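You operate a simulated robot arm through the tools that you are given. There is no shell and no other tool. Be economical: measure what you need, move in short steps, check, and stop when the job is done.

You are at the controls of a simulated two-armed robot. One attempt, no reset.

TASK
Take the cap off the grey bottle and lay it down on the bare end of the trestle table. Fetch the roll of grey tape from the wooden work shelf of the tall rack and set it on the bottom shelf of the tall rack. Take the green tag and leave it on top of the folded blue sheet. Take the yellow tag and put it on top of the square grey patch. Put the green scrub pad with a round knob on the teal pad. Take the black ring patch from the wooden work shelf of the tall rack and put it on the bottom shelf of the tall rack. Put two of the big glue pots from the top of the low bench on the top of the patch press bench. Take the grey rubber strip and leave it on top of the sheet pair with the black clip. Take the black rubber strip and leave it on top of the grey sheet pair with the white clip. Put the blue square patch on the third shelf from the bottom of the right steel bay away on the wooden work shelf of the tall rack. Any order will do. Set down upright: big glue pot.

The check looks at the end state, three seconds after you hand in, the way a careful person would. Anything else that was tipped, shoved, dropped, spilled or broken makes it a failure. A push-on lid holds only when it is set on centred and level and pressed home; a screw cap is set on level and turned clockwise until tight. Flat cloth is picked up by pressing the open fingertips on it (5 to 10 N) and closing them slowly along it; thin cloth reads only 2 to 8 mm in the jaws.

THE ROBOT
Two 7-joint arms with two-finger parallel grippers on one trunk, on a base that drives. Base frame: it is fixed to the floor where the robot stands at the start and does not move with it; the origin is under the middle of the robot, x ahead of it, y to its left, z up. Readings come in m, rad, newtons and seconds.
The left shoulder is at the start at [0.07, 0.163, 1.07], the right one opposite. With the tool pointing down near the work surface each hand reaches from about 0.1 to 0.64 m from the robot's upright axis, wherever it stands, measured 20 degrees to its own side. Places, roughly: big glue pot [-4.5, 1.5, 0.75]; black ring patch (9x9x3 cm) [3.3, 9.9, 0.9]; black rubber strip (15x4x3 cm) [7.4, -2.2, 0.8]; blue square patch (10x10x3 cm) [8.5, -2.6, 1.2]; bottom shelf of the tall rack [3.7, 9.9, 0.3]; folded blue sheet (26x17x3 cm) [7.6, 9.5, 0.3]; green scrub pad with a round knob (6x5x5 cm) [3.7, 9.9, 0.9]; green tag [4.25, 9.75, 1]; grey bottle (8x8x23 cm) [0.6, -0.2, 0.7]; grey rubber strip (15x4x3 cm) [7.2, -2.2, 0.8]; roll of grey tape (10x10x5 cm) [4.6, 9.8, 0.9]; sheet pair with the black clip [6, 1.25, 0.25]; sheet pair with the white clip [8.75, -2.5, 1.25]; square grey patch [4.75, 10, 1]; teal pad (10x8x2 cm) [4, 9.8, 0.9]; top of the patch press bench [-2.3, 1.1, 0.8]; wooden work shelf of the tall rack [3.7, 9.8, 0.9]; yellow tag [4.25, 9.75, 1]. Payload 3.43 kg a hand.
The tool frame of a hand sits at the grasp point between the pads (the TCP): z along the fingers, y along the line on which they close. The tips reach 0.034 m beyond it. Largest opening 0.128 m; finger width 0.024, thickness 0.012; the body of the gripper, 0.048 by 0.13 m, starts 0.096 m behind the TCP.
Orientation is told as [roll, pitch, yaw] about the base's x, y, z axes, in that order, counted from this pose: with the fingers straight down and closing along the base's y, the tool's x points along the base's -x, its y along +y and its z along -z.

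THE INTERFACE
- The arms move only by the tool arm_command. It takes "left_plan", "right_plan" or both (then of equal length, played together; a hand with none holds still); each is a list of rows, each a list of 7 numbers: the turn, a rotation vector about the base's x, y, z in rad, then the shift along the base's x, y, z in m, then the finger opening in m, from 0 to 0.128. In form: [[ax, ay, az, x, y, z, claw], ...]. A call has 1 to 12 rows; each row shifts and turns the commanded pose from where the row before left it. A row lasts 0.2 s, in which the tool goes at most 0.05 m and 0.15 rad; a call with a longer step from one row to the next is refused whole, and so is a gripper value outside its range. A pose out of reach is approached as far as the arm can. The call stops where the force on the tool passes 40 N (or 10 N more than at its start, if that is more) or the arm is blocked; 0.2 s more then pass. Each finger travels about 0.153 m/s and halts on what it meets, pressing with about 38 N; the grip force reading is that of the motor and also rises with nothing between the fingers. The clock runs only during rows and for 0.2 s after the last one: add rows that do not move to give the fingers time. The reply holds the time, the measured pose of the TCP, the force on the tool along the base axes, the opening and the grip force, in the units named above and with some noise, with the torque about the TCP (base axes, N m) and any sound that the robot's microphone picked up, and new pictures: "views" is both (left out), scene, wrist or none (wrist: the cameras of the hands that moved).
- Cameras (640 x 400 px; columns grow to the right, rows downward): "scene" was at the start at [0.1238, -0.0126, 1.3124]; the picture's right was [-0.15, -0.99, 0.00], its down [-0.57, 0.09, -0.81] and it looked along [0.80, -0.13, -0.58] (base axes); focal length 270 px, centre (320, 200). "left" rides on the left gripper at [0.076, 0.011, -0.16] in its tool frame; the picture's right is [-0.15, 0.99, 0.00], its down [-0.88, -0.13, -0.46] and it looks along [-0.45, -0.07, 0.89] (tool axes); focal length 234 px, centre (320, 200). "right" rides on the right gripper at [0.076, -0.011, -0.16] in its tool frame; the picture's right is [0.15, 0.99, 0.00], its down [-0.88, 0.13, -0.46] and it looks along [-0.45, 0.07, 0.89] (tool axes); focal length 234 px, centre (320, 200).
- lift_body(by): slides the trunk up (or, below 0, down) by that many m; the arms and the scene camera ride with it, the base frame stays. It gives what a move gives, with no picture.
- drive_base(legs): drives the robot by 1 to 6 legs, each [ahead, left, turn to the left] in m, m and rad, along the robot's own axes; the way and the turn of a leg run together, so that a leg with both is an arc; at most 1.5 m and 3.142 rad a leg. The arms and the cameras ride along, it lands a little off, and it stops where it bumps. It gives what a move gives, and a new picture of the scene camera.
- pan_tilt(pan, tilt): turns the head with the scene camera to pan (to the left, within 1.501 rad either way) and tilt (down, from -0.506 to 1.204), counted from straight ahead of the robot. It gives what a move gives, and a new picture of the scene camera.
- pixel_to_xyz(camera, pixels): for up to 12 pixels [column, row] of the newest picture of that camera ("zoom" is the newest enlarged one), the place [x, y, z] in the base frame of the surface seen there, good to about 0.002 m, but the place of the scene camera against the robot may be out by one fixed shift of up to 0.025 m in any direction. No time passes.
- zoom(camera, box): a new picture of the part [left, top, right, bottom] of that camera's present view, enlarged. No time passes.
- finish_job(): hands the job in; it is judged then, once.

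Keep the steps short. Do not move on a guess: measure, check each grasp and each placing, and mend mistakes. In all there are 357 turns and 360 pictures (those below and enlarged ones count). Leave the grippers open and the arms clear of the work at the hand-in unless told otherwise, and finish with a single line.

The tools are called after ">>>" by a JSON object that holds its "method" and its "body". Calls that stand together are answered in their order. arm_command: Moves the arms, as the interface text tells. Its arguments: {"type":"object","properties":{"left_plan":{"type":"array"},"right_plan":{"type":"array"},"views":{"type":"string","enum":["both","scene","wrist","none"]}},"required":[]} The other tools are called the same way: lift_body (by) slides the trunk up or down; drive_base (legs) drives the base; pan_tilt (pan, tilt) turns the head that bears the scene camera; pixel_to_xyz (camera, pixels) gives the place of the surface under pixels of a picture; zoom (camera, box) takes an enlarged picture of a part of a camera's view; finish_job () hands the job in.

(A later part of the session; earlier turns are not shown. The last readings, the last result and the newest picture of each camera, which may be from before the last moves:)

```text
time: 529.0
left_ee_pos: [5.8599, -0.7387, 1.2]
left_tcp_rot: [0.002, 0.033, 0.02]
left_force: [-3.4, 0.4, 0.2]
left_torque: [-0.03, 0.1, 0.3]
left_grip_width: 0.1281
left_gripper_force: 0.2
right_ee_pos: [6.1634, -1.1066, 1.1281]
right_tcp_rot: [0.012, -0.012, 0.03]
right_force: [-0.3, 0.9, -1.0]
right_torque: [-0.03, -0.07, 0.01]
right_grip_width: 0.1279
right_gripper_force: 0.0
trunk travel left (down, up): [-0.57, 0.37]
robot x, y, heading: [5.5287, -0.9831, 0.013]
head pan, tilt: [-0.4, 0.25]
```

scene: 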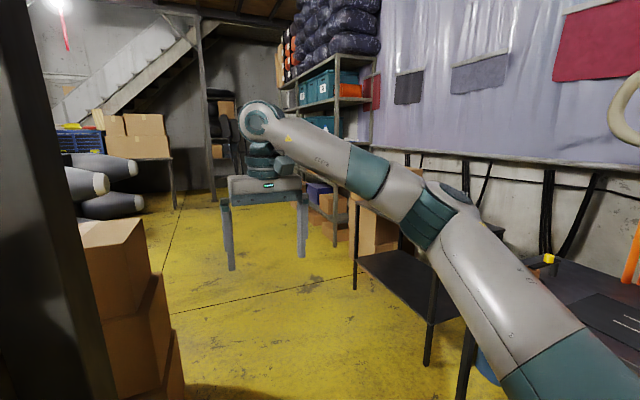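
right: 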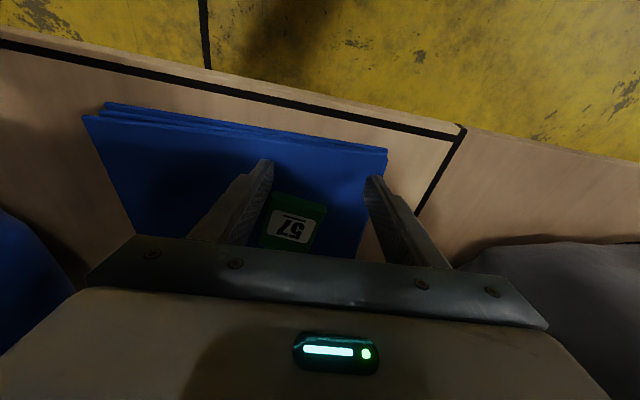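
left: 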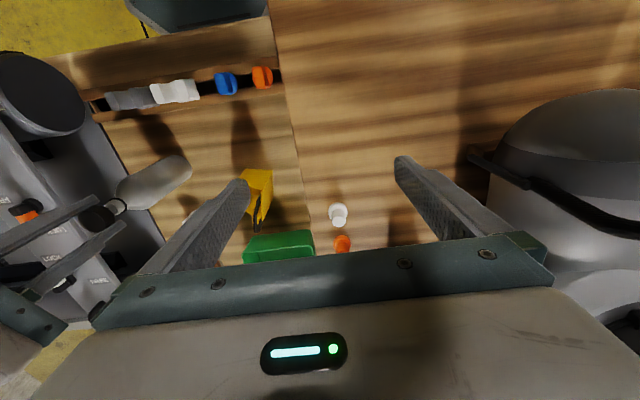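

The left hand bumped the welding unit. I'll back off slightly and move right. First I measure the black desk on the right.

>>> {"method": "pixel_to_xyz", "body": {"camera": "scene", "pixels": [[425, 360], [355, 285], [470, 330], [600, 340], [355, 250], [430, 310], [300, 260], [180, 390], [50, 300], [160, 300]]}}

>>> {"method": "drive_base", "body": {"legs": [[-0.06, 0, 0], [0, -0.2, 0]]}}

>>> {"method": "pan_tilt", "body": {"pan": 0.55, "tilt": 0.4}}

```text
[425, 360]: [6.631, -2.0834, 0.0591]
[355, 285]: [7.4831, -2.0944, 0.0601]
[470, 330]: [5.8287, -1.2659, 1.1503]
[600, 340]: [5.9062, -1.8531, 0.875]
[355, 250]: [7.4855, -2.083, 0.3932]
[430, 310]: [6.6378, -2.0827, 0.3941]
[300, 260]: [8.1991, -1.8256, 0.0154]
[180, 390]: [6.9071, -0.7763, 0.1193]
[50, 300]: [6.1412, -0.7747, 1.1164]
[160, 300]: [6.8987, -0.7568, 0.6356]
```

```text
time: 531.1
left_ee_pos: [5.803, -0.9387, 1.1995]
left_tcp_rot: [0.001, 0.032, 0.02]
left_force: [-0.8, -0.6, 0.3]
left_torque: [0.03, -0.02, 0.02]
left_grip_width: 0.1277
left_gripper_force: 0.0
right_ee_pos: [6.108, -1.3079, 1.1276]
right_tcp_rot: [0.011, -0.007, 0.031]
right_force: [0.2, -0.7, 0.4]
right_torque: [0.01, 0.02, -0.01]
right_grip_width: 0.1278
right_gripper_force: 0.0
trunk travel left (down, up): [-0.57, 0.37]
robot x, y, heading: [5.4748, -1.1851, 0.013]
head pan, tilt: [-0.4, 0.25]
```

scene: 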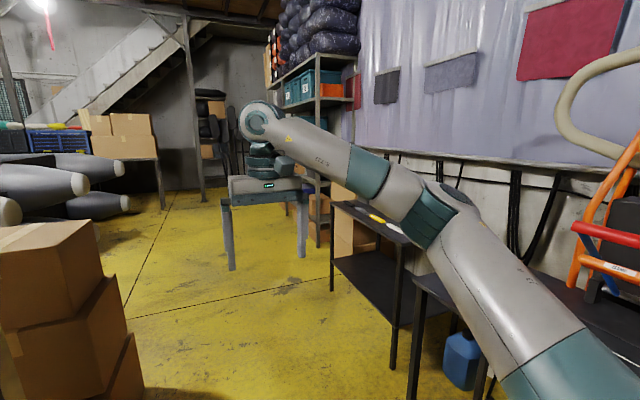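

```text
time: 532.4
left_ee_pos: [5.8029, -0.9388, 1.1991]
left_tcp_rot: [0.002, 0.038, 0.019]
left_force: [-0.1, -0.6, 0.0]
left_torque: [-0.01, -0.01, 0.0]
left_grip_width: 0.1281
left_gripper_force: 0.0
right_ee_pos: [6.1069, -1.3073, 1.1271]
right_tcp_rot: [0.013, -0.009, 0.03]
right_force: [-0.6, 1.1, 0.5]
right_torque: [-0.02, 0.02, 0.0]
right_grip_width: 0.1281
right_gripper_force: 0.2
trunk travel left (down, up): [-0.57, 0.37]
robot x, y, heading: [5.4749, -1.1828, 0.012]
head pan, tilt: [0.55, 0.4]
```

scene: 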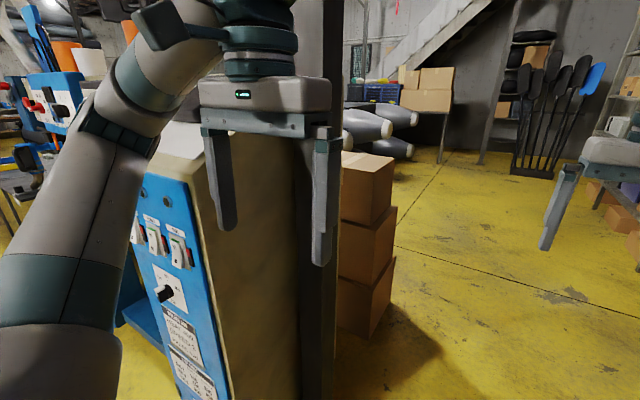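

The unit looks untouched. I'll shift right to y≈-1.35 and drive to x≈6.8.

>>> {"method": "drive_base", "body": {"legs": [[0, -0.17, -0.01], [1.3, 0, 0]]}}

>>> {"method": "pan_tilt", "body": {"pan": -0.9, "tilt": 0.5}}

>>> {"method": "pan_tilt", "body": {"pan": -0.35, "tilt": 0.2}}

```text
time: 536.4
left_ee_pos: [6.1634, -1.1343, 1.212]
left_tcp_rot: [0.029, 0.014, 0.062]
left_force: [-0.2, 0.1, -0.5]
left_torque: [0.04, -0.02, -0.01]
left_grip_width: 0.128
left_gripper_force: 0.0
right_ee_pos: [6.4882, -1.4803, 1.1362]
right_tcp_rot: [0.036, -0.025, 0.087]
right_force: [0.6, -0.3, 0.5]
right_torque: [-0.01, 0.05, -0.02]
right_grip_width: 0.1279
right_gripper_force: 0.0
trunk travel left (down, up): [-0.57, 0.37]
robot x, y, heading: [5.8646, -1.3715, 0.071]
head pan, tilt: [0.55, 0.4]
stopped in leg 2: the robot was blocked; the commanded pose is now the measured one
```

scene: 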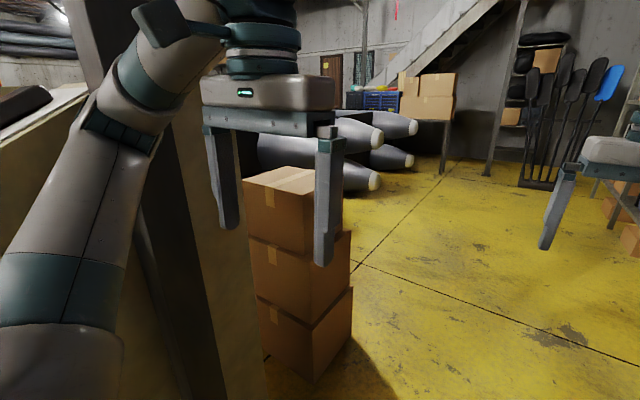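

```text
time: 538.0
left_ee_pos: [6.1645, -1.1349, 1.2112]
left_tcp_rot: [0.031, 0.019, 0.067]
left_force: [0.4, -0.3, 0.6]
left_torque: [0.04, -0.04, 0.0]
left_grip_width: 0.128
left_gripper_force: 0.1
right_ee_pos: [6.49, -1.4778, 1.135]
right_tcp_rot: [0.04, -0.027, 0.091]
right_force: [0.2, 0.0, -0.1]
right_torque: [-0.03, 0.08, 0.0]
right_grip_width: 0.128
right_gripper_force: 0.0
trunk travel left (down, up): [-0.57, 0.37]
robot x, y, heading: [5.8639, -1.3643, 0.071]
head pan, tilt: [-0.901, 0.499]
```

scene: 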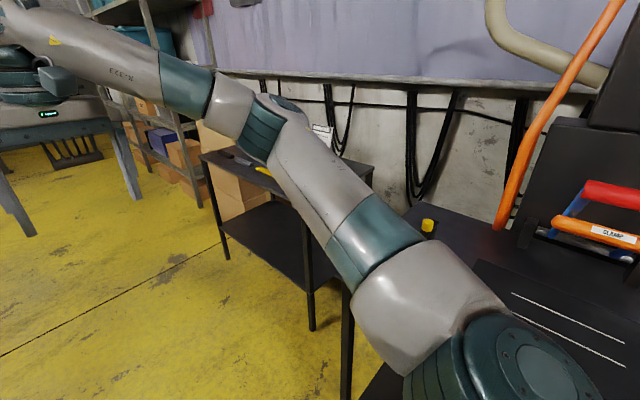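

```text
time: 538.9
left_ee_pos: [6.1631, -1.1344, 1.2104]
left_tcp_rot: [0.032, 0.019, 0.07]
left_force: [-0.9, -0.4, -0.2]
left_torque: [0.01, -0.04, -0.02]
left_grip_width: 0.1283
left_gripper_force: 0.1
right_ee_pos: [6.4911, -1.4781, 1.1339]
right_tcp_rot: [0.039, -0.024, 0.09]
right_force: [1.1, 1.7, 1.2]
right_torque: [-0.04, 0.1, -0.01]
right_grip_width: 0.128
right_gripper_force: 0.1
trunk travel left (down, up): [-0.57, 0.37]
robot x, y, heading: [5.862, -1.3661, 0.073]
head pan, tilt: [-0.351, 0.201]
```

scene: 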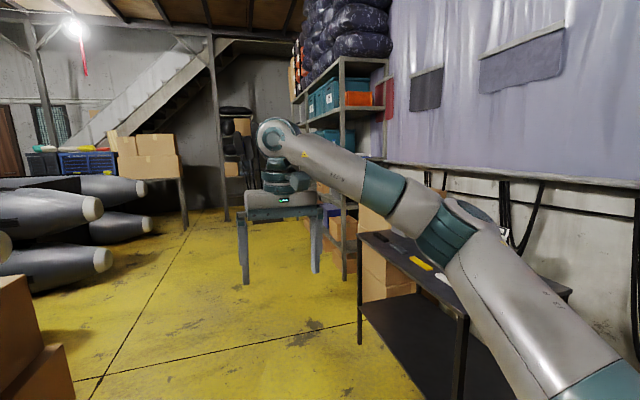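

The left elbow caught the column. I'll back off and stretch the left arm forward so its elbow tucks in.

>>> {"method": "drive_base", "body": {"legs": [[-0.2, 0, -0.07]]}}

>>> {"method": "arm_command", "body": {"left_plan": [[0, 0, 0, 0.045, -0.01, -0.01, 0.128], [0, 0, 0, 0.045, -0.01, -0.01, 0.128], [0, 0, 0, 0.045, -0.01, -0.01, 0.128], [0, 0, 0, 0.045, -0.01, -0.01, 0.128], [0, 0, 0, 0.045, -0.01, -0.01, 0.128], [0, 0, 0, 0.045, 0, -0.01, 0.128]], "views": "none"}}

>>> {"method": "pan_tilt", "body": {"pan": 0.7, "tilt": 0.5}}

```text
time: 540.5
left_ee_pos: [5.9987, -1.1343, 1.1996]
left_tcp_rot: [0.006, 0.036, -0.005]
left_force: [0.0, 0.0, -0.3]
left_torque: [0.03, 0.01, 0.0]
left_grip_width: 0.1282
left_gripper_force: 0.1
right_ee_pos: [6.2973, -1.5061, 1.1291]
right_tcp_rot: [0.012, -0.009, 0.014]
right_force: [1.2, 0.1, 0.4]
right_torque: [0.0, 0.01, 0.01]
right_grip_width: 0.1279
right_gripper_force: 0.2
trunk travel left (down, up): [-0.57, 0.37]
robot x, y, heading: [5.6648, -1.3731, 0.0]
head pan, tilt: [-0.351, 0.201]
```

scene: 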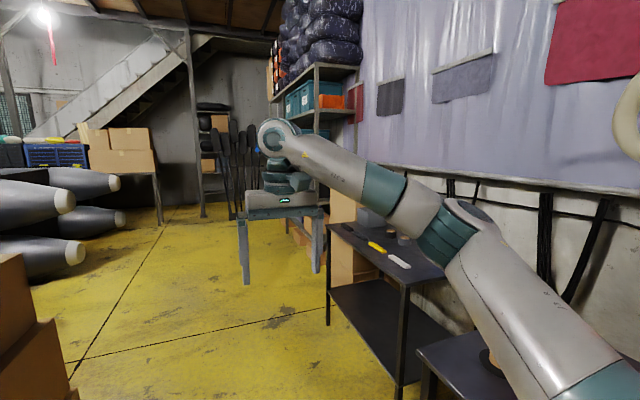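

```text
time: 541.9
left_ee_pos: [6.2705, -1.1841, 1.1377]
left_tcp_rot: [0.006, 0.035, -0.003]
left_force: [0.4, -0.1, 0.1]
left_torque: [-0.02, 0.04, 0.0]
left_grip_width: 0.1279
left_gripper_force: 0.0
right_ee_pos: [6.2987, -1.5052, 1.1292]
right_tcp_rot: [0.013, -0.008, 0.015]
right_force: [-0.7, 0.4, 0.4]
right_torque: [0.01, 0.03, 0.02]
right_grip_width: 0.1279
right_gripper_force: 0.0
trunk travel left (down, up): [-0.57, 0.37]
robot x, y, heading: [5.6679, -1.3712, -0.004]
head pan, tilt: [-0.351, 0.201]
```

```text
time: 543.2
left_ee_pos: [6.2692, -1.1833, 1.1387]
left_tcp_rot: [0.003, 0.037, -0.006]
left_force: [-0.8, 0.2, 0.2]
left_torque: [0.0, -0.03, 0.04]
left_grip_width: 0.1281
left_gripper_force: 0.0
right_ee_pos: [6.2961, -1.5051, 1.129]
right_tcp_rot: [0.011, -0.011, 0.015]
right_force: [0.4, -0.3, 0.6]
right_torque: [0.01, -0.02, -0.01]
right_grip_width: 0.1281
right_gripper_force: 0.0
trunk travel left (down, up): [-0.57, 0.37]
robot x, y, heading: [5.6656, -1.3711, -0.002]
head pan, tilt: [0.7, 0.499]
```

scene: 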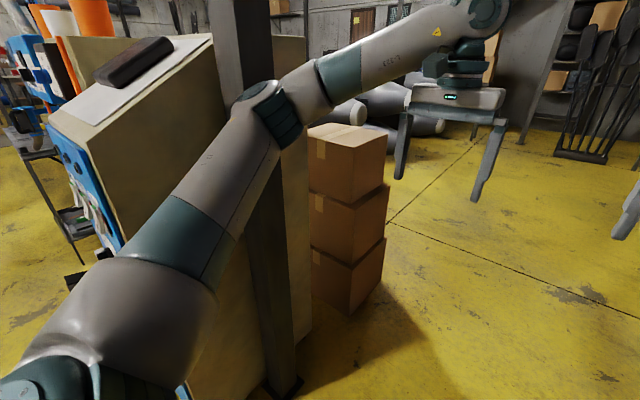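

>>> {"method": "drive_base", "body": {"legs": [[0, -0.03, 0], [0.6, 0, 0], [0.45, 0, 0]]}}

>>> {"method": "pan_tilt", "body": {"pan": -0.9, "tilt": 0.5}}

>>> {"method": "pan_tilt", "body": {"pan": -0.3, "tilt": 0.1}}

```text
time: 549.4
left_ee_pos: [7.314, -1.2145, 1.1387]
left_tcp_rot: [0.004, 0.038, -0.007]
left_force: [0.4, -0.7, -0.4]
left_torque: [-0.01, 0.02, 0.0]
left_grip_width: 0.1278
left_gripper_force: 0.0
right_ee_pos: [7.3423, -1.5362, 1.1289]
right_tcp_rot: [0.012, -0.009, 0.012]
right_force: [-0.4, -0.3, -0.7]
right_torque: [-0.01, 0.01, 0.01]
right_grip_width: 0.1276
right_gripper_force: 0.1
trunk travel left (down, up): [-0.57, 0.37]
robot x, y, heading: [6.711, -1.4016, -0.002]
head pan, tilt: [0.7, 0.499]
```

scene: 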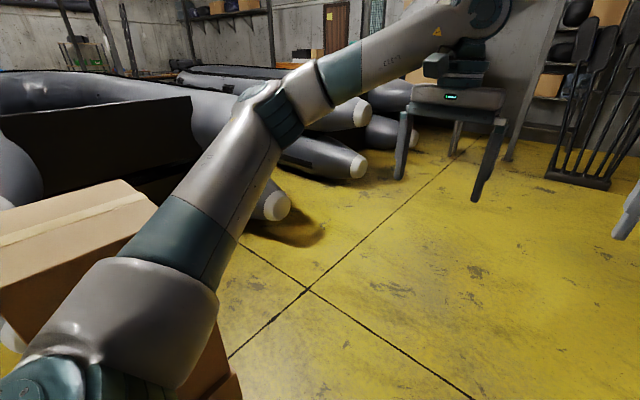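

```text
time: 551.0
left_ee_pos: [7.315, -1.2137, 1.1383]
left_tcp_rot: [0.002, 0.035, -0.008]
left_force: [0.5, -0.3, 1.4]
left_torque: [0.01, -0.03, 0.04]
left_grip_width: 0.1283
left_gripper_force: 0.0
right_ee_pos: [7.3424, -1.5354, 1.1286]
right_tcp_rot: [0.014, -0.011, 0.012]
right_force: [0.6, 0.0, 0.1]
right_torque: [-0.03, -0.02, -0.01]
right_grip_width: 0.1277
right_gripper_force: 0.1
trunk travel left (down, up): [-0.57, 0.37]
robot x, y, heading: [6.7148, -1.4001, -0.002]
head pan, tilt: [-0.901, 0.499]
```

scene: 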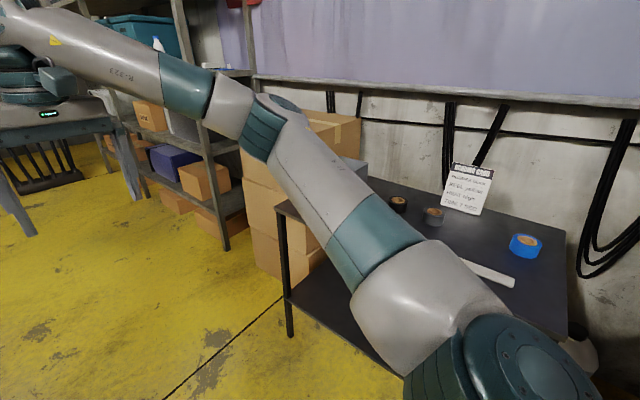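

```text
time: 552.0
left_ee_pos: [7.3146, -1.2137, 1.1387]
left_tcp_rot: [0.004, 0.035, -0.007]
left_force: [-0.1, 0.0, 0.2]
left_torque: [0.02, -0.01, 0.02]
left_grip_width: 0.1282
left_gripper_force: 0.1
right_ee_pos: [7.3422, -1.5355, 1.129]
right_tcp_rot: [0.011, -0.01, 0.012]
right_force: [0.0, -0.5, -0.4]
right_torque: [0.02, 0.02, 0.0]
right_grip_width: 0.1282
right_gripper_force: 0.0
trunk travel left (down, up): [-0.57, 0.37]
robot x, y, heading: [6.7092, -1.3995, -0.005]
head pan, tilt: [-0.3, 0.099]
```

scene: 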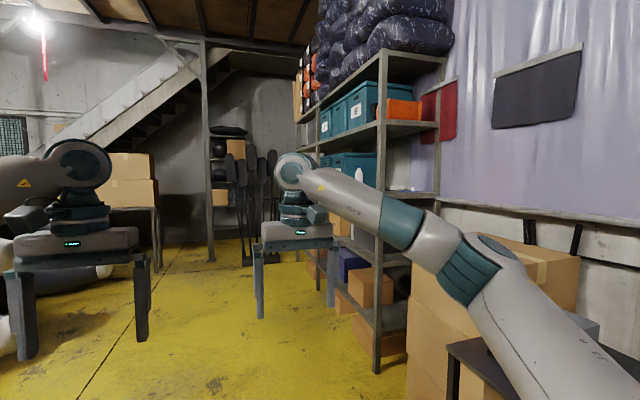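

I'll move forward a bit and turn to face the table.

>>> {"method": "drive_base", "body": {"legs": [[0.45, 0, 0], [0, 0.1, -1.57]]}}

>>> {"method": "pan_tilt", "body": {"pan": 0.1, "tilt": 0.7}}

>>> {"method": "pan_tilt", "body": {"pan": 0.7, "tilt": 0.2}}

```text
time: 558.6
left_ee_pos: [7.3896, -1.9517, 1.1386]
left_tcp_rot: [0.003, 0.036, -1.614]
left_force: [0.0, 1.2, 0.3]
left_torque: [-0.02, 0.01, 0.03]
left_grip_width: 0.128
left_gripper_force: 0.0
right_ee_pos: [7.0679, -1.9679, 1.1277]
right_tcp_rot: [0.013, -0.01, -1.595]
right_force: [0.7, -0.4, 0.0]
right_torque: [0.04, 0.01, 0.02]
right_grip_width: 0.1281
right_gripper_force: 0.1
trunk travel left (down, up): [-0.57, 0.37]
robot x, y, heading: [7.2272, -1.3411, -1.61]
head pan, tilt: [-0.3, 0.099]
```

scene: 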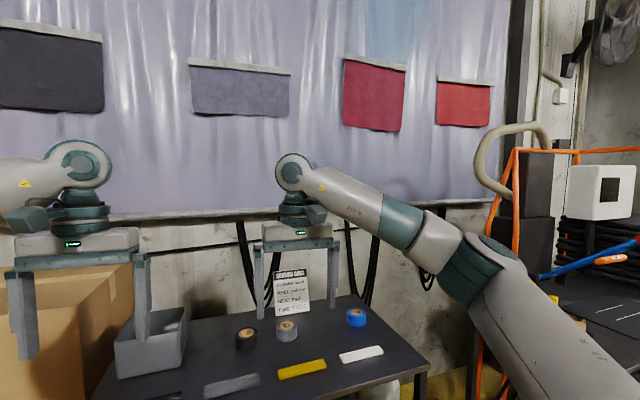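

```text
time: 559.6
left_ee_pos: [7.3903, -1.9508, 1.1376]
left_tcp_rot: [0.003, 0.034, -1.613]
left_force: [-0.2, 0.1, 0.0]
left_torque: [0.01, 0.02, 0.0]
left_grip_width: 0.1279
left_gripper_force: 0.1
right_ee_pos: [7.0675, -1.9679, 1.1281]
right_tcp_rot: [0.013, -0.01, -1.593]
right_force: [1.1, -0.8, -0.6]
right_torque: [0.01, -0.03, 0.0]
right_grip_width: 0.1279
right_gripper_force: 0.0
trunk travel left (down, up): [-0.57, 0.37]
robot x, y, heading: [7.2254, -1.3409, -1.61]
head pan, tilt: [0.099, 0.7]
```

scene: 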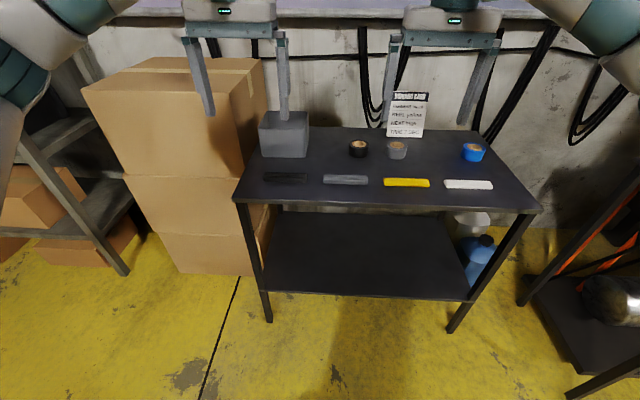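

```text
time: 560.6
left_ee_pos: [7.3904, -1.9504, 1.1377]
left_tcp_rot: [0.004, 0.036, -1.613]
left_force: [-0.8, -0.1, 0.1]
left_torque: [0.03, -0.01, 0.0]
left_grip_width: 0.1283
left_gripper_force: 0.1
right_ee_pos: [7.0689, -1.9669, 1.128]
right_tcp_rot: [0.013, -0.009, -1.595]
right_force: [-0.4, 0.3, 0.1]
right_torque: [-0.02, 0.0, -0.02]
right_grip_width: 0.1279
right_gripper_force: 0.0
trunk travel left (down, up): [-0.57, 0.37]
robot x, y, heading: [7.2256, -1.3429, -1.611]
head pan, tilt: [0.7, 0.201]
```

scene: 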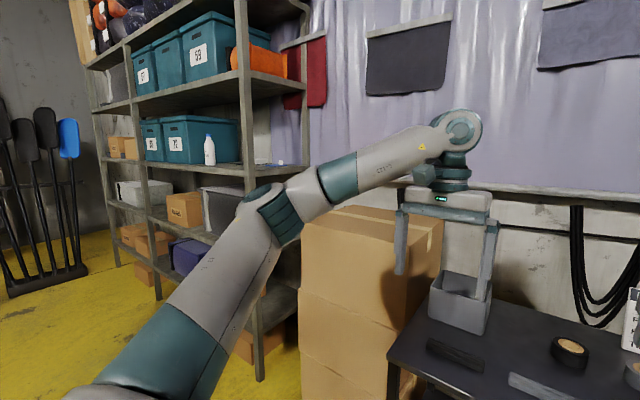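

I can see the strips on the table: black, grey, yellow and white. I'll enlarge the steel bay's third shelf.

>>> {"method": "zoom", "body": {"camera": "scene", "box": [90, 90, 340, 250]}}

>>> {"method": "pixel_to_xyz", "body": {"camera": "scene", "pixels": [[255, 175], [280, 165], [262, 160], [245, 100], [143, 190], [250, 205], [215, 165], [300, 120], [260, 370], [150, 100], [250, 80], [270, 240]]}}

```text
2.50 times, centred on (215, 170) of scene
```

zoom: 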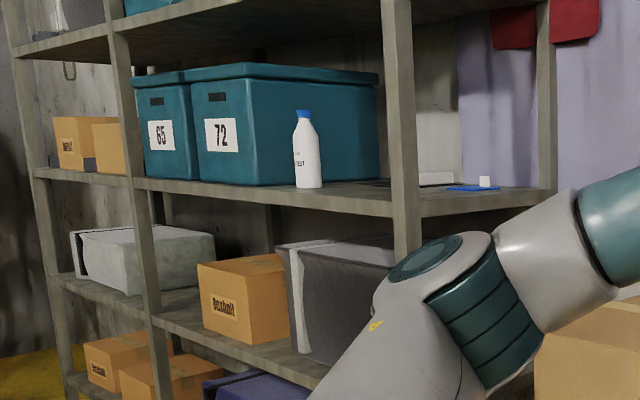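

```text
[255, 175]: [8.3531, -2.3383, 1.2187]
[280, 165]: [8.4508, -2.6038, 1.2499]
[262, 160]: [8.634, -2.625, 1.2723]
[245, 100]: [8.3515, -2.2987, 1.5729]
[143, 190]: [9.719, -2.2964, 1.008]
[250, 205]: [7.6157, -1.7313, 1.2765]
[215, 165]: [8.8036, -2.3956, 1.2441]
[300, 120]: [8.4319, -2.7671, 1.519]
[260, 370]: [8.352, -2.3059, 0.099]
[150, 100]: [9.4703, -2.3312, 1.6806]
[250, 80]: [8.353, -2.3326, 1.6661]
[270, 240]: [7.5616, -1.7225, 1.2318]
```

Now I'll look down at the strips, measure them, and see the hands relative to them.

>>> {"method": "pan_tilt", "body": {"pan": 0.1, "tilt": 0.7}}

>>> {"method": "pixel_to_xyz", "body": {"camera": "scene", "pixels": [[285, 178], [264, 178], [306, 178], [345, 180], [324, 180], [367, 180], [406, 182], [240, 195], [540, 208], [358, 148], [398, 150], [285, 130]]}}

>>> {"method": "zoom", "body": {"camera": "left", "box": [0, 0, 640, 400]}}

```text
time: 561.6
left_ee_pos: [7.3909, -1.951, 1.1387]
left_tcp_rot: [0.004, 0.033, -1.615]
left_force: [0.2, 0.9, 0.1]
left_torque: [0.01, -0.03, -0.04]
left_grip_width: 0.1278
left_gripper_force: 0.0
right_ee_pos: [7.068, -1.9676, 1.1292]
right_tcp_rot: [0.013, -0.011, -1.593]
right_force: [0.0, 0.2, 0.1]
right_torque: [0.0, 0.03, 0.01]
right_grip_width: 0.128
right_gripper_force: 0.1
trunk travel left (down, up): [-0.57, 0.37]
robot x, y, heading: [7.225, -1.3454, -1.608]
head pan, tilt: [0.099, 0.7]
```

scene: 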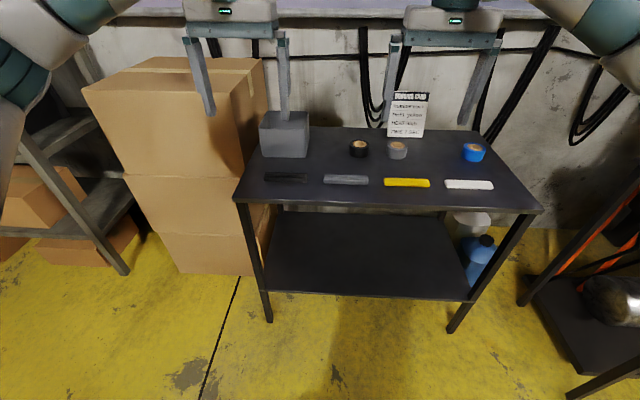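

```text
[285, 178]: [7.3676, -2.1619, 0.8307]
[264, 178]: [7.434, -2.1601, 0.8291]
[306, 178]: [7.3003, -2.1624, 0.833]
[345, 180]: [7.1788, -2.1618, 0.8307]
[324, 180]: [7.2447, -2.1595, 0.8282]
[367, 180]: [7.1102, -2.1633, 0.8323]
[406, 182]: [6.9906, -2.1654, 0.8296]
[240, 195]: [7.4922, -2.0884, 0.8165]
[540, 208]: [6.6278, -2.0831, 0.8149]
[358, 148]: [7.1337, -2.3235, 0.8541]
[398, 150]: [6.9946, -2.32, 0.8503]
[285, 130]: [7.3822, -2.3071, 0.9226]
```

```text
1.00 times, centred on (320, 200) of left (not enlarged: the box is as wide or as high as the picture)
```

zoom: 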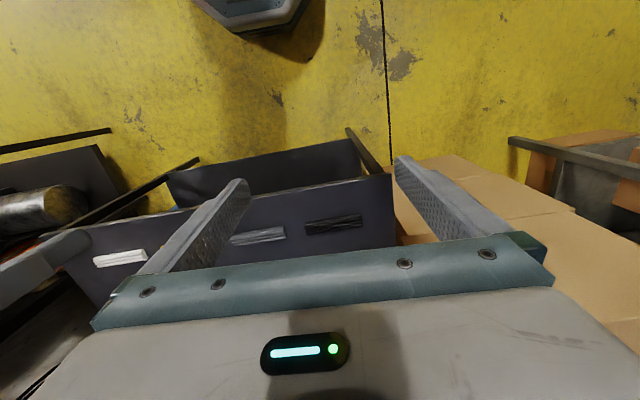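

Black strip centre is about (7.368,-2.174), grey (7.178,-2.174), and both lie along x. I'll drive 0.2 m closer and turn the left hand 90° so it closes along y.

>>> {"method": "drive_base", "body": {"legs": [[0.2, 0, 0.035]]}}

>>> {"method": "arm_command", "body": {"left_plan": [[0, 0, 0.145, 0, 0, 0, 0.1], [0, 0, 0.145, 0, 0, 0, 0.08], [0, 0, 0.145, 0, 0, 0, 0.08], [0, 0, 0.145, 0, 0, 0, 0.08], [0, 0, 0.145, 0, 0, 0, 0.08], [0, 0, 0.145, 0, 0, 0, 0.08], [0, 0, 0.145, 0, 0, 0, 0.08], [0, 0, 0.145, 0, 0, 0, 0.08], [0, 0, 0.145, 0, 0, 0, 0.08], [0, 0, 0.145, 0, 0, 0, 0.08], [0, 0, 0.14, 0, 0, 0, 0.08], [0, 0, 0, 0, 0, 0, 0.08]], "views": "both"}}

```text
time: 563.2
left_ee_pos: [7.4084, -2.1474, 1.1389]
left_tcp_rot: [0.004, 0.034, -1.577]
left_force: [-0.6, 0.4, -0.3]
left_torque: [0.03, 0.01, 0.03]
left_grip_width: 0.1279
left_gripper_force: 0.1
right_ee_pos: [7.0873, -2.1741, 1.1291]
right_tcp_rot: [0.013, -0.01, -1.558]
right_force: [0.0, 0.3, 0.5]
right_torque: [0.01, 0.03, -0.01]
right_grip_width: 0.1278
right_gripper_force: 0.0
trunk travel left (down, up): [-0.57, 0.37]
robot x, y, heading: [7.2198, -1.5466, -1.576]
head pan, tilt: [0.099, 0.7]
```

scene: 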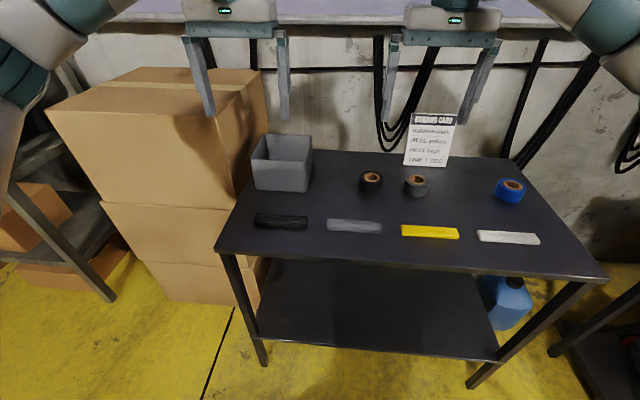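

```text
time: 565.8
left_ee_pos: [7.4081, -2.1464, 1.1382]
left_tcp_rot: [0.005, 0.035, 0.015]
left_force: [-0.1, 0.0, -0.3]
left_torque: [-0.02, 0.0, -0.03]
left_grip_width: 0.0801
left_gripper_force: 0.1
right_ee_pos: [7.0866, -2.1746, 1.128]
right_tcp_rot: [0.013, -0.011, -1.559]
right_force: [0.3, 0.2, 0.6]
right_torque: [0.01, -0.01, 0.01]
right_grip_width: 0.1281
right_gripper_force: 0.1
trunk travel left (down, up): [-0.57, 0.37]
robot x, y, heading: [7.2257, -1.5489, -1.57]
head pan, tilt: [0.099, 0.7]
```

scene: 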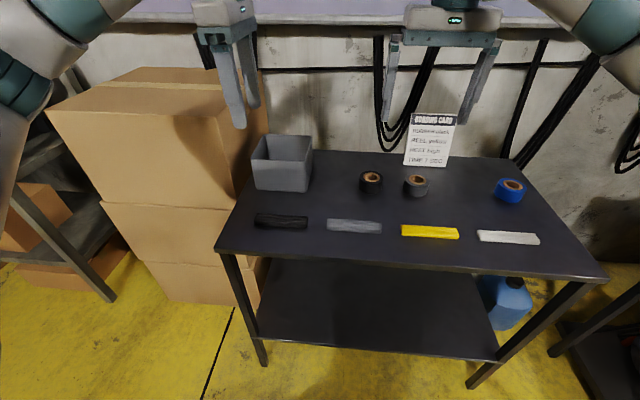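
left: 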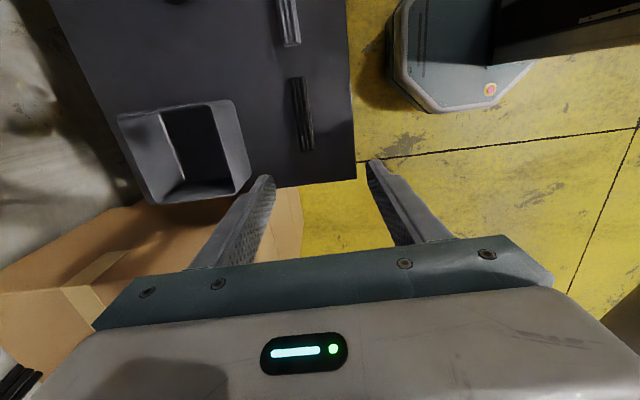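

>>> {"method": "pixel_to_xyz", "body": {"camera": "left", "pixels": [[302, 113], [297, 82], [307, 147], [293, 114], [311, 112], [287, 20], [330, 120], [240, 130]]}}

```text
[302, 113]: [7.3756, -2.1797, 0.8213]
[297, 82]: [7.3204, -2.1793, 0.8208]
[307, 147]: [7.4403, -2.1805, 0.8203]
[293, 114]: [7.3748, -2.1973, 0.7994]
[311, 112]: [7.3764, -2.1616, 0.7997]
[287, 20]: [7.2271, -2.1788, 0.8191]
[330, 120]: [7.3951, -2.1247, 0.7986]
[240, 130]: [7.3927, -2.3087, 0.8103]
```

Black strip: centre (7.378,-2.18), top 0.82, table 0.80. I'll move over it and go down with a 6 cm opening.

>>> {"method": "arm_command", "body": {"left_plan": [[0, 0, 0, -0.03, -0.033, 0, 0.06], [0, 0, 0, 0, 0, -0.048, 0.06], [0, 0, 0, 0, 0, -0.048, 0.06], [0, 0, 0, 0, 0, -0.048, 0.06], [0, 0, 0, 0, 0, -0.048, 0.06], [0, 0, 0, 0, 0, -0.048, 0.06], [0, 0, 0, 0, 0, -0.03, 0.06], [0, 0, 0, 0, 0, 0, 0.06]], "views": "both"}}

```text
time: 567.6
left_ee_pos: [7.3776, -2.1784, 0.8668]
left_tcp_rot: [0.004, 0.035, 0.012]
left_force: [0.7, 0.0, 0.3]
left_torque: [-0.02, 0.0, -0.03]
left_grip_width: 0.06
left_gripper_force: 0.1
right_ee_pos: [7.0869, -2.1734, 1.1289]
right_tcp_rot: [0.013, -0.009, -1.558]
right_force: [0.0, -0.2, -0.9]
right_torque: [-0.03, -0.02, -0.03]
right_grip_width: 0.1281
right_gripper_force: 0.1
trunk travel left (down, up): [-0.57, 0.37]
robot x, y, heading: [7.2194, -1.5465, -1.576]
head pan, tilt: [0.099, 0.7]
```

scene: 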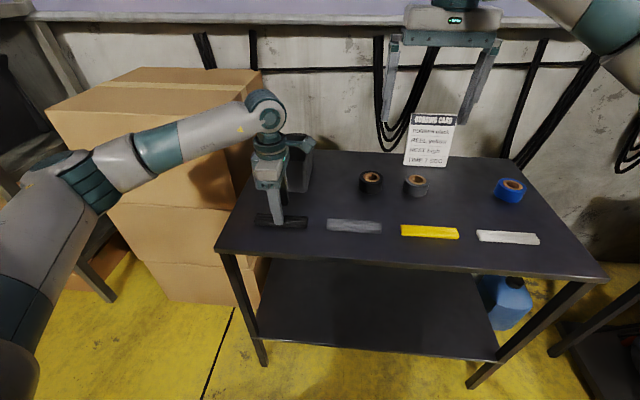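
left: 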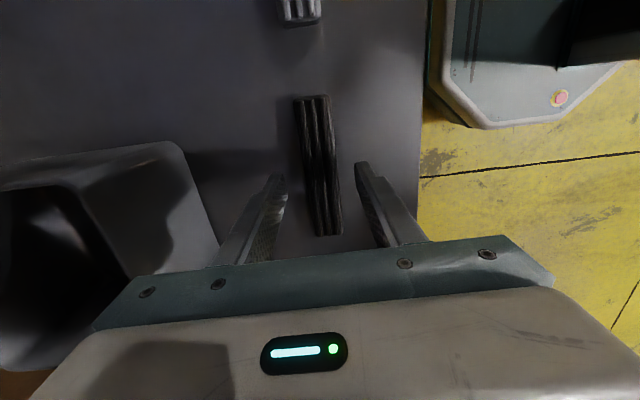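

The strip is between the fingers. I'll go down 2.7 cm and close.

>>> {"method": "arm_command", "body": {"left_plan": [[0, 0, 0, 0, 0, -0.018, 0.06], [0, 0, 0, 0, 0, -0.009, 0.06], [0, 0, 0, 0, 0, 0, 0.045], [0, 0, 0, 0, 0, 0, 0.03], [0, 0, 0, 0, 0, 0, 0.02], [0, 0, 0, 0, 0, 0, 0.02], [0, 0, 0, 0, 0, 0.03, 0.02], [0, 0, 0, 0, 0, 0.04, 0.02], [0, 0, 0, 0, 0, 0.04, 0.02]], "views": "both"}}

```text
time: 569.6
left_ee_pos: [7.38, -2.1778, 0.9513]
left_tcp_rot: [0.003, 0.034, 0.015]
left_force: [-0.5, 0.1, 0.1]
left_torque: [-0.03, 0.03, 0.02]
left_grip_width: 0.0308
left_gripper_force: 38.0
right_ee_pos: [7.0865, -2.1757, 1.1299]
right_tcp_rot: [0.012, -0.012, -1.557]
right_force: [0.1, 0.0, -0.3]
right_torque: [0.0, -0.02, 0.0]
right_grip_width: 0.128
right_gripper_force: 0.0
trunk travel left (down, up): [-0.57, 0.37]
robot x, y, heading: [7.2239, -1.5489, -1.579]
head pan, tilt: [0.099, 0.7]
```

scene: 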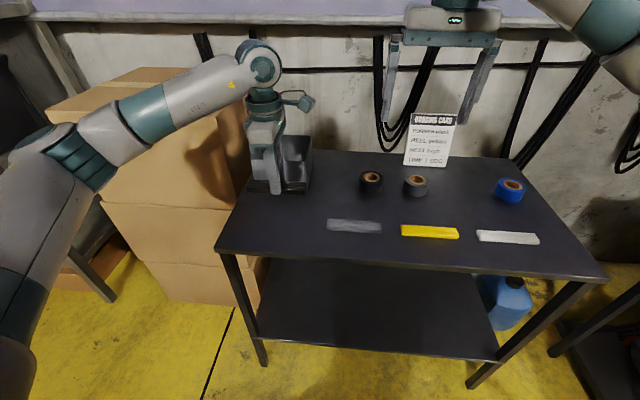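
left: 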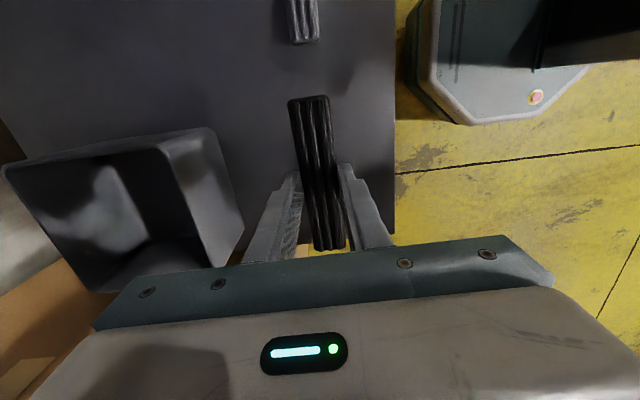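

The black strip is in the left hand. I'll raise it and turn the right hand 90° for the grey strip.

>>> {"method": "arm_command", "body": {"left_plan": [[0, 0, 0, 0.01, 0, 0.045, 0.02], [0, 0, 0, 0.01, 0, 0.045, 0.02], [0, 0, 0, 0.01, 0, 0.045, 0.02], [0, 0, 0, 0.01, 0, 0.045, 0.02], [0, 0, 0, 0.01, 0, 0.02, 0.02], [0, 0, 0, 0, 0, 0, 0.02], [0, 0, 0, 0, 0, 0, 0.02], [0, 0, 0, 0, 0, 0, 0.02], [0, 0, 0, 0, 0, 0, 0.02], [0, 0, 0, 0, 0, 0, 0.02], [0, 0, 0, 0, 0, 0, 0.02], [0, 0, 0, 0, 0, 0, 0.02]], "right_plan": [[0, 0, -0.145, 0, 0, 0, 0.1], [0, 0, -0.145, 0, 0, 0, 0.08], [0, 0, -0.145, 0, 0, 0, 0.06], [0, 0, -0.145, 0, 0, 0, 0.06], [0, 0, -0.145, 0, 0, 0, 0.06], [0, 0, -0.145, 0, 0, 0, 0.06], [0, 0, -0.145, 0.015, 0, 0, 0.06], [0, 0, -0.145, 0.02, 0, 0, 0.06], [0, 0, -0.145, 0.02, 0, 0, 0.06], [0, 0, -0.145, 0.02, 0, 0, 0.06], [0, 0, -0.14, 0.015, 0, 0, 0.06], [0, 0, 0, 0, 0, 0, 0.06]], "views": "both"}}

>>> {"method": "pixel_to_xyz", "body": {"camera": "right", "pixels": [[330, 110], [335, 90], [325, 130], [330, 150], [350, 120], [310, 120]]}}

```text
time: 572.2
left_ee_pos: [7.4282, -2.181, 1.1498]
left_tcp_rot: [0.003, 0.036, 0.013]
left_force: [-0.5, 0.8, -0.8]
left_torque: [0.01, -0.01, 0.02]
left_grip_width: 0.0311
left_gripper_force: 38.0
right_ee_pos: [7.1779, -2.1767, 1.1294]
right_tcp_rot: [0.011, -0.01, 3.135]
right_force: [0.1, 0.3, 0.6]
right_torque: [0.0, 0.01, 0.01]
right_grip_width: 0.0601
right_gripper_force: 0.0
trunk travel left (down, up): [-0.57, 0.37]
robot x, y, heading: [7.219, -1.5447, -1.572]
head pan, tilt: [0.099, 0.7]
```

scene: 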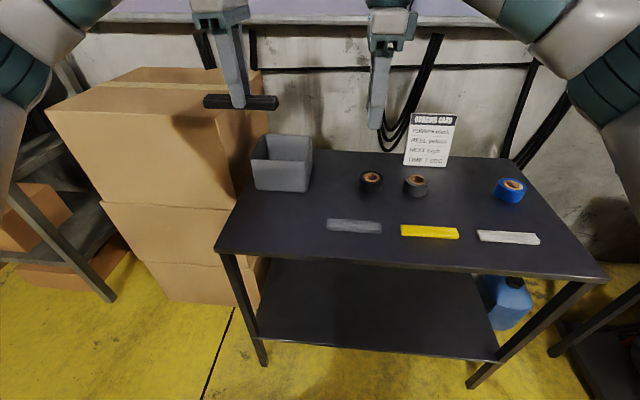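
right: 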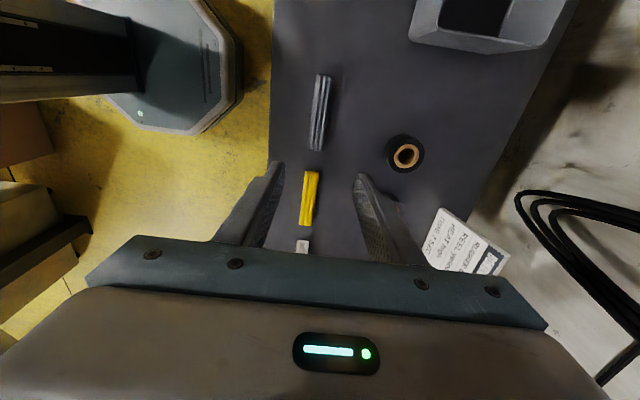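
left: 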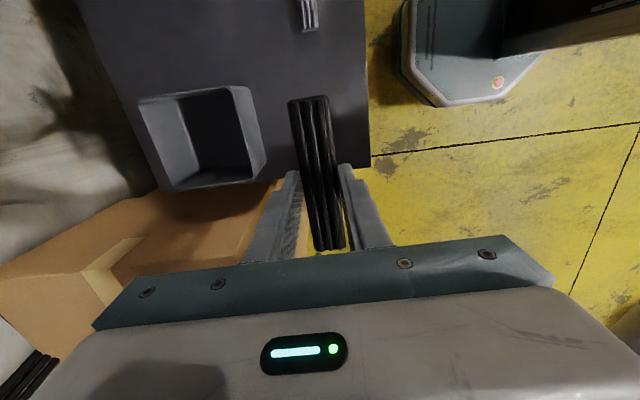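

```text
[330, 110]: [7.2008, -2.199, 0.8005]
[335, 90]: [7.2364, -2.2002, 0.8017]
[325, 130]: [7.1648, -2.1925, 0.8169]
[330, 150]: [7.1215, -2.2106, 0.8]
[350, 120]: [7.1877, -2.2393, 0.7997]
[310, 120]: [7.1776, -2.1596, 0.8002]
```

>>> {"method": "pixel_to_xyz", "body": {"camera": "right", "pixels": [[320, 112], [323, 78], [316, 147], [312, 112], [327, 115]]}}

```text
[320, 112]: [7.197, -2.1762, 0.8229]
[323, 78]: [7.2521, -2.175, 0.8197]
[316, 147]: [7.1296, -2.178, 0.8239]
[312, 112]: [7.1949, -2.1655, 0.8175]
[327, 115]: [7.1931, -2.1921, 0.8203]
```

Grey strip: centre (7.19,-2.178). I'll lower the right hand onto it and grip.

>>> {"method": "arm_command", "body": {"right_plan": [[0, 0, 0, 0.012, -0.001, -0.04, 0.06], [0, 0, 0, 0, 0, -0.048, 0.06], [0, 0, 0, 0, 0, -0.048, 0.06], [0, 0, 0, 0, 0, -0.048, 0.06], [0, 0, 0, 0, 0, -0.048, 0.06], [0, 0, 0, 0, 0, -0.035, 0.06], [0, 0, 0, 0, 0, -0.018, 0.06], [0, 0, 0, 0, 0, -0.004, 0.06], [0, 0, 0, 0, 0, 0, 0.06]], "views": "both"}}

```text
time: 574.2
left_ee_pos: [7.4284, -2.1811, 1.15]
left_tcp_rot: [0.003, 0.035, 0.013]
left_force: [0.3, 0.0, -0.8]
left_torque: [-0.02, -0.01, 0.01]
left_grip_width: 0.0311
left_gripper_force: 37.7
right_ee_pos: [7.1901, -2.1747, 0.8389]
right_tcp_rot: [0.013, -0.01, 3.137]
right_force: [-0.9, 0.1, 0.0]
right_torque: [0.03, 0.0, -0.03]
right_grip_width: 0.0601
right_gripper_force: 0.0
trunk travel left (down, up): [-0.57, 0.37]
robot x, y, heading: [7.2207, -1.5448, -1.568]
head pan, tilt: [0.099, 0.7]
```

scene: 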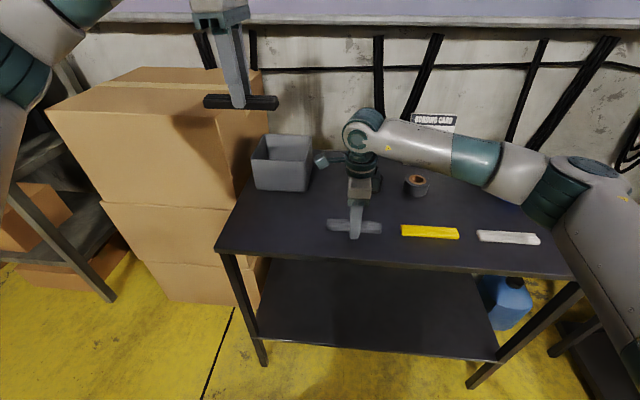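
right: 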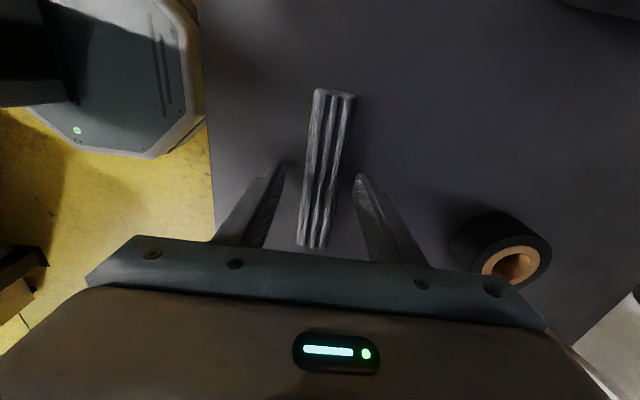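

>>> {"method": "arm_command", "body": {"right_plan": [[0, 0, 0, 0, 0, 0, 0.045], [0, 0, 0, 0, 0, 0, 0.03], [0, 0, 0, 0, 0, 0, 0.02], [0, 0, 0, 0, 0, 0, 0.02], [0, 0, 0, 0, 0, 0.03, 0.02], [0, 0, 0, 0, 0, 0.045, 0.02], [0, 0, 0, 0, 0, 0.045, 0.02], [0, 0, 0, -0.015, 0, 0.045, 0.02], [0, 0, 0, -0.03, 0, 0.045, 0.02], [0, 0, 0, -0.04, 0, 0.045, 0.02], [0, 0, 0, 0, 0, 0.03, 0.02]], "views": "both"}}

```text
refused: row 9 steps farther than a row can; nothing moved
```

>>> {"method": "arm_command", "body": {"right_plan": [[0, 0, 0, 0, 0, 0, 0.045], [0, 0, 0, 0, 0, 0, 0.03], [0, 0, 0, 0, 0, 0, 0.02], [0, 0, 0, 0, 0, 0, 0.02], [0, 0, 0, 0, 0, 0.03, 0.02], [0, 0, 0, 0, 0, 0.045, 0.02], [0, 0, 0, 0, 0, 0.045, 0.02], [0, 0, 0, -0.015, 0, 0.045, 0.02], [0, 0, 0, -0.02, 0, 0.045, 0.02], [0, 0, 0, -0.02, 0, 0.045, 0.02], [0, 0, 0, -0.02, 0, 0.03, 0.02]], "views": "both"}}

```text
time: 576.6
left_ee_pos: [7.428, -2.181, 1.1501]
left_tcp_rot: [0.003, 0.035, 0.014]
left_force: [0.2, -0.1, -0.6]
left_torque: [-0.03, -0.02, -0.02]
left_grip_width: 0.0309
left_gripper_force: 38.0
right_ee_pos: [7.113, -2.1769, 1.1259]
right_tcp_rot: [0.012, -0.01, 3.137]
right_force: [0.0, 0.1, -1.7]
right_torque: [-0.01, 0.04, 0.02]
right_grip_width: 0.0313
right_gripper_force: 38.2
trunk travel left (down, up): [-0.57, 0.37]
robot x, y, heading: [7.2245, -1.5439, -1.571]
head pan, tilt: [0.099, 0.7]
```

scene: 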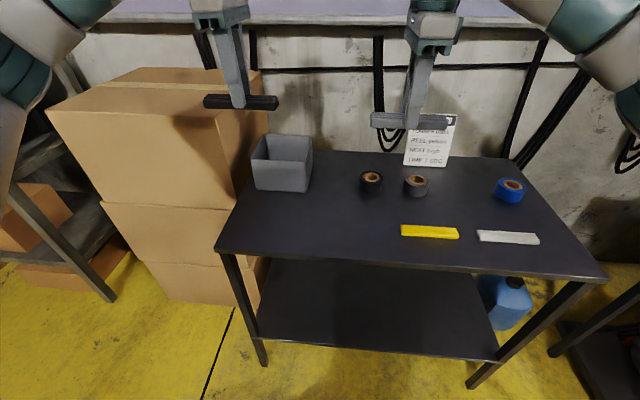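
right: 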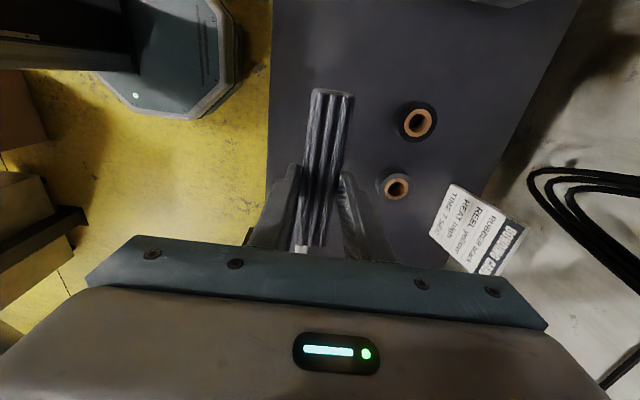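

Both strips are in hand. I'll back off and move left (east) to face the steel bay, then look at its third shelf.

>>> {"method": "drive_base", "body": {"legs": [[-0.35, 0, 0], [0, 1.1, 0]]}}

>>> {"method": "lift_body", "body": {"by": 0.3}}

>>> {"method": "pan_tilt", "body": {"pan": 0.0, "tilt": 0.4}}

>>> {"method": "pan_tilt", "body": {"pan": 0.5, "tilt": 0.3}}

```text
time: 584.1
left_ee_pos: [8.5268, -1.8383, 1.1506]
left_tcp_rot: [0.002, 0.034, 0.025]
left_force: [-0.1, -0.1, -0.3]
left_torque: [0.01, 0.01, 0.0]
left_grip_width: 0.0311
left_gripper_force: 38.3
right_ee_pos: [8.2114, -1.836, 1.1241]
right_tcp_rot: [0.012, -0.011, -3.136]
right_force: [-0.7, 0.8, -0.1]
right_torque: [0.0, -0.01, 0.01]
right_grip_width: 0.0314
right_gripper_force: 38.3
trunk travel left (down, up): [-0.57, 0.37]
robot x, y, heading: [8.312, -1.2034, -1.562]
head pan, tilt: [0.099, 0.7]
```

scene: 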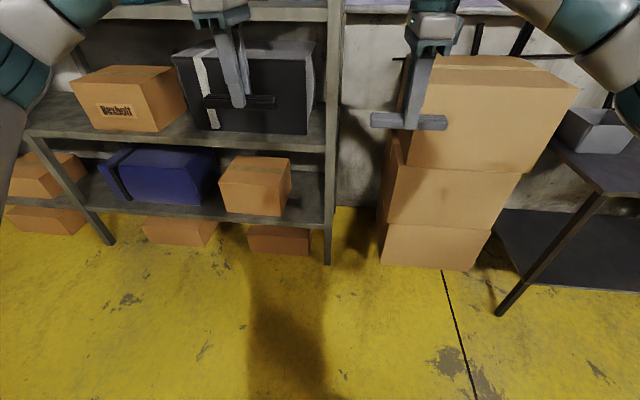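

```text
time: 587.1
left_ee_pos: [8.5269, -1.8385, 1.4495]
left_tcp_rot: [0.006, 0.034, 0.028]
left_force: [0.1, 0.0, -1.1]
left_torque: [-0.02, 0.04, 0.04]
left_grip_width: 0.0312
left_gripper_force: 38.2
right_ee_pos: [8.2107, -1.8374, 1.4244]
right_tcp_rot: [0.013, -0.01, -3.137]
right_force: [-0.3, -0.2, -1.0]
right_torque: [0.01, -0.01, 0.0]
right_grip_width: 0.0311
right_gripper_force: 37.6
trunk travel left (down, up): [-0.87, 0.07]
robot x, y, heading: [8.3133, -1.2033, -1.565]
head pan, tilt: [0.099, 0.7]
```

```text
time: 587.9
left_ee_pos: [8.5261, -1.8375, 1.4515]
left_tcp_rot: [0.005, 0.036, 0.027]
left_force: [-0.2, 0.3, -2.0]
left_torque: [-0.01, 0.01, -0.02]
left_grip_width: 0.0309
left_gripper_force: 37.9
right_ee_pos: [8.2117, -1.8368, 1.4254]
right_tcp_rot: [0.011, -0.011, -3.136]
right_force: [1.1, 0.5, -0.9]
right_torque: [0.01, -0.04, -0.01]
right_grip_width: 0.0312
right_gripper_force: 38.4
trunk travel left (down, up): [-0.87, 0.07]
robot x, y, heading: [8.3157, -1.2024, -1.562]
head pan, tilt: [0.0, 0.4]
```

scene: 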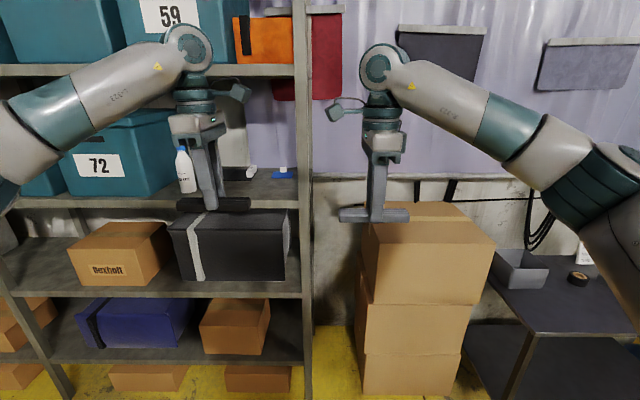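

```text
time: 588.8
left_ee_pos: [8.5261, -1.8381, 1.4508]
left_tcp_rot: [0.005, 0.034, 0.026]
left_force: [0.5, -0.8, -0.7]
left_torque: [-0.01, -0.01, 0.05]
left_grip_width: 0.031
left_gripper_force: 37.7
right_ee_pos: [8.212, -1.8368, 1.424]
right_tcp_rot: [0.011, -0.012, -3.134]
right_force: [0.2, -0.3, -1.4]
right_torque: [-0.01, -0.01, -0.02]
right_grip_width: 0.031
right_gripper_force: 37.8
trunk travel left (down, up): [-0.87, 0.07]
robot x, y, heading: [8.3158, -1.2027, -1.56]
head pan, tilt: [0.499, 0.3]
```

scene: 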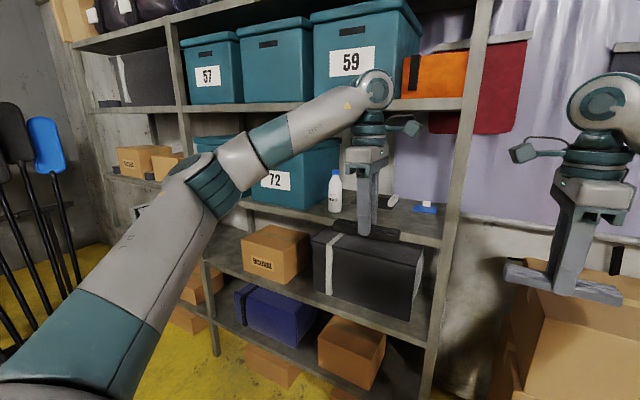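

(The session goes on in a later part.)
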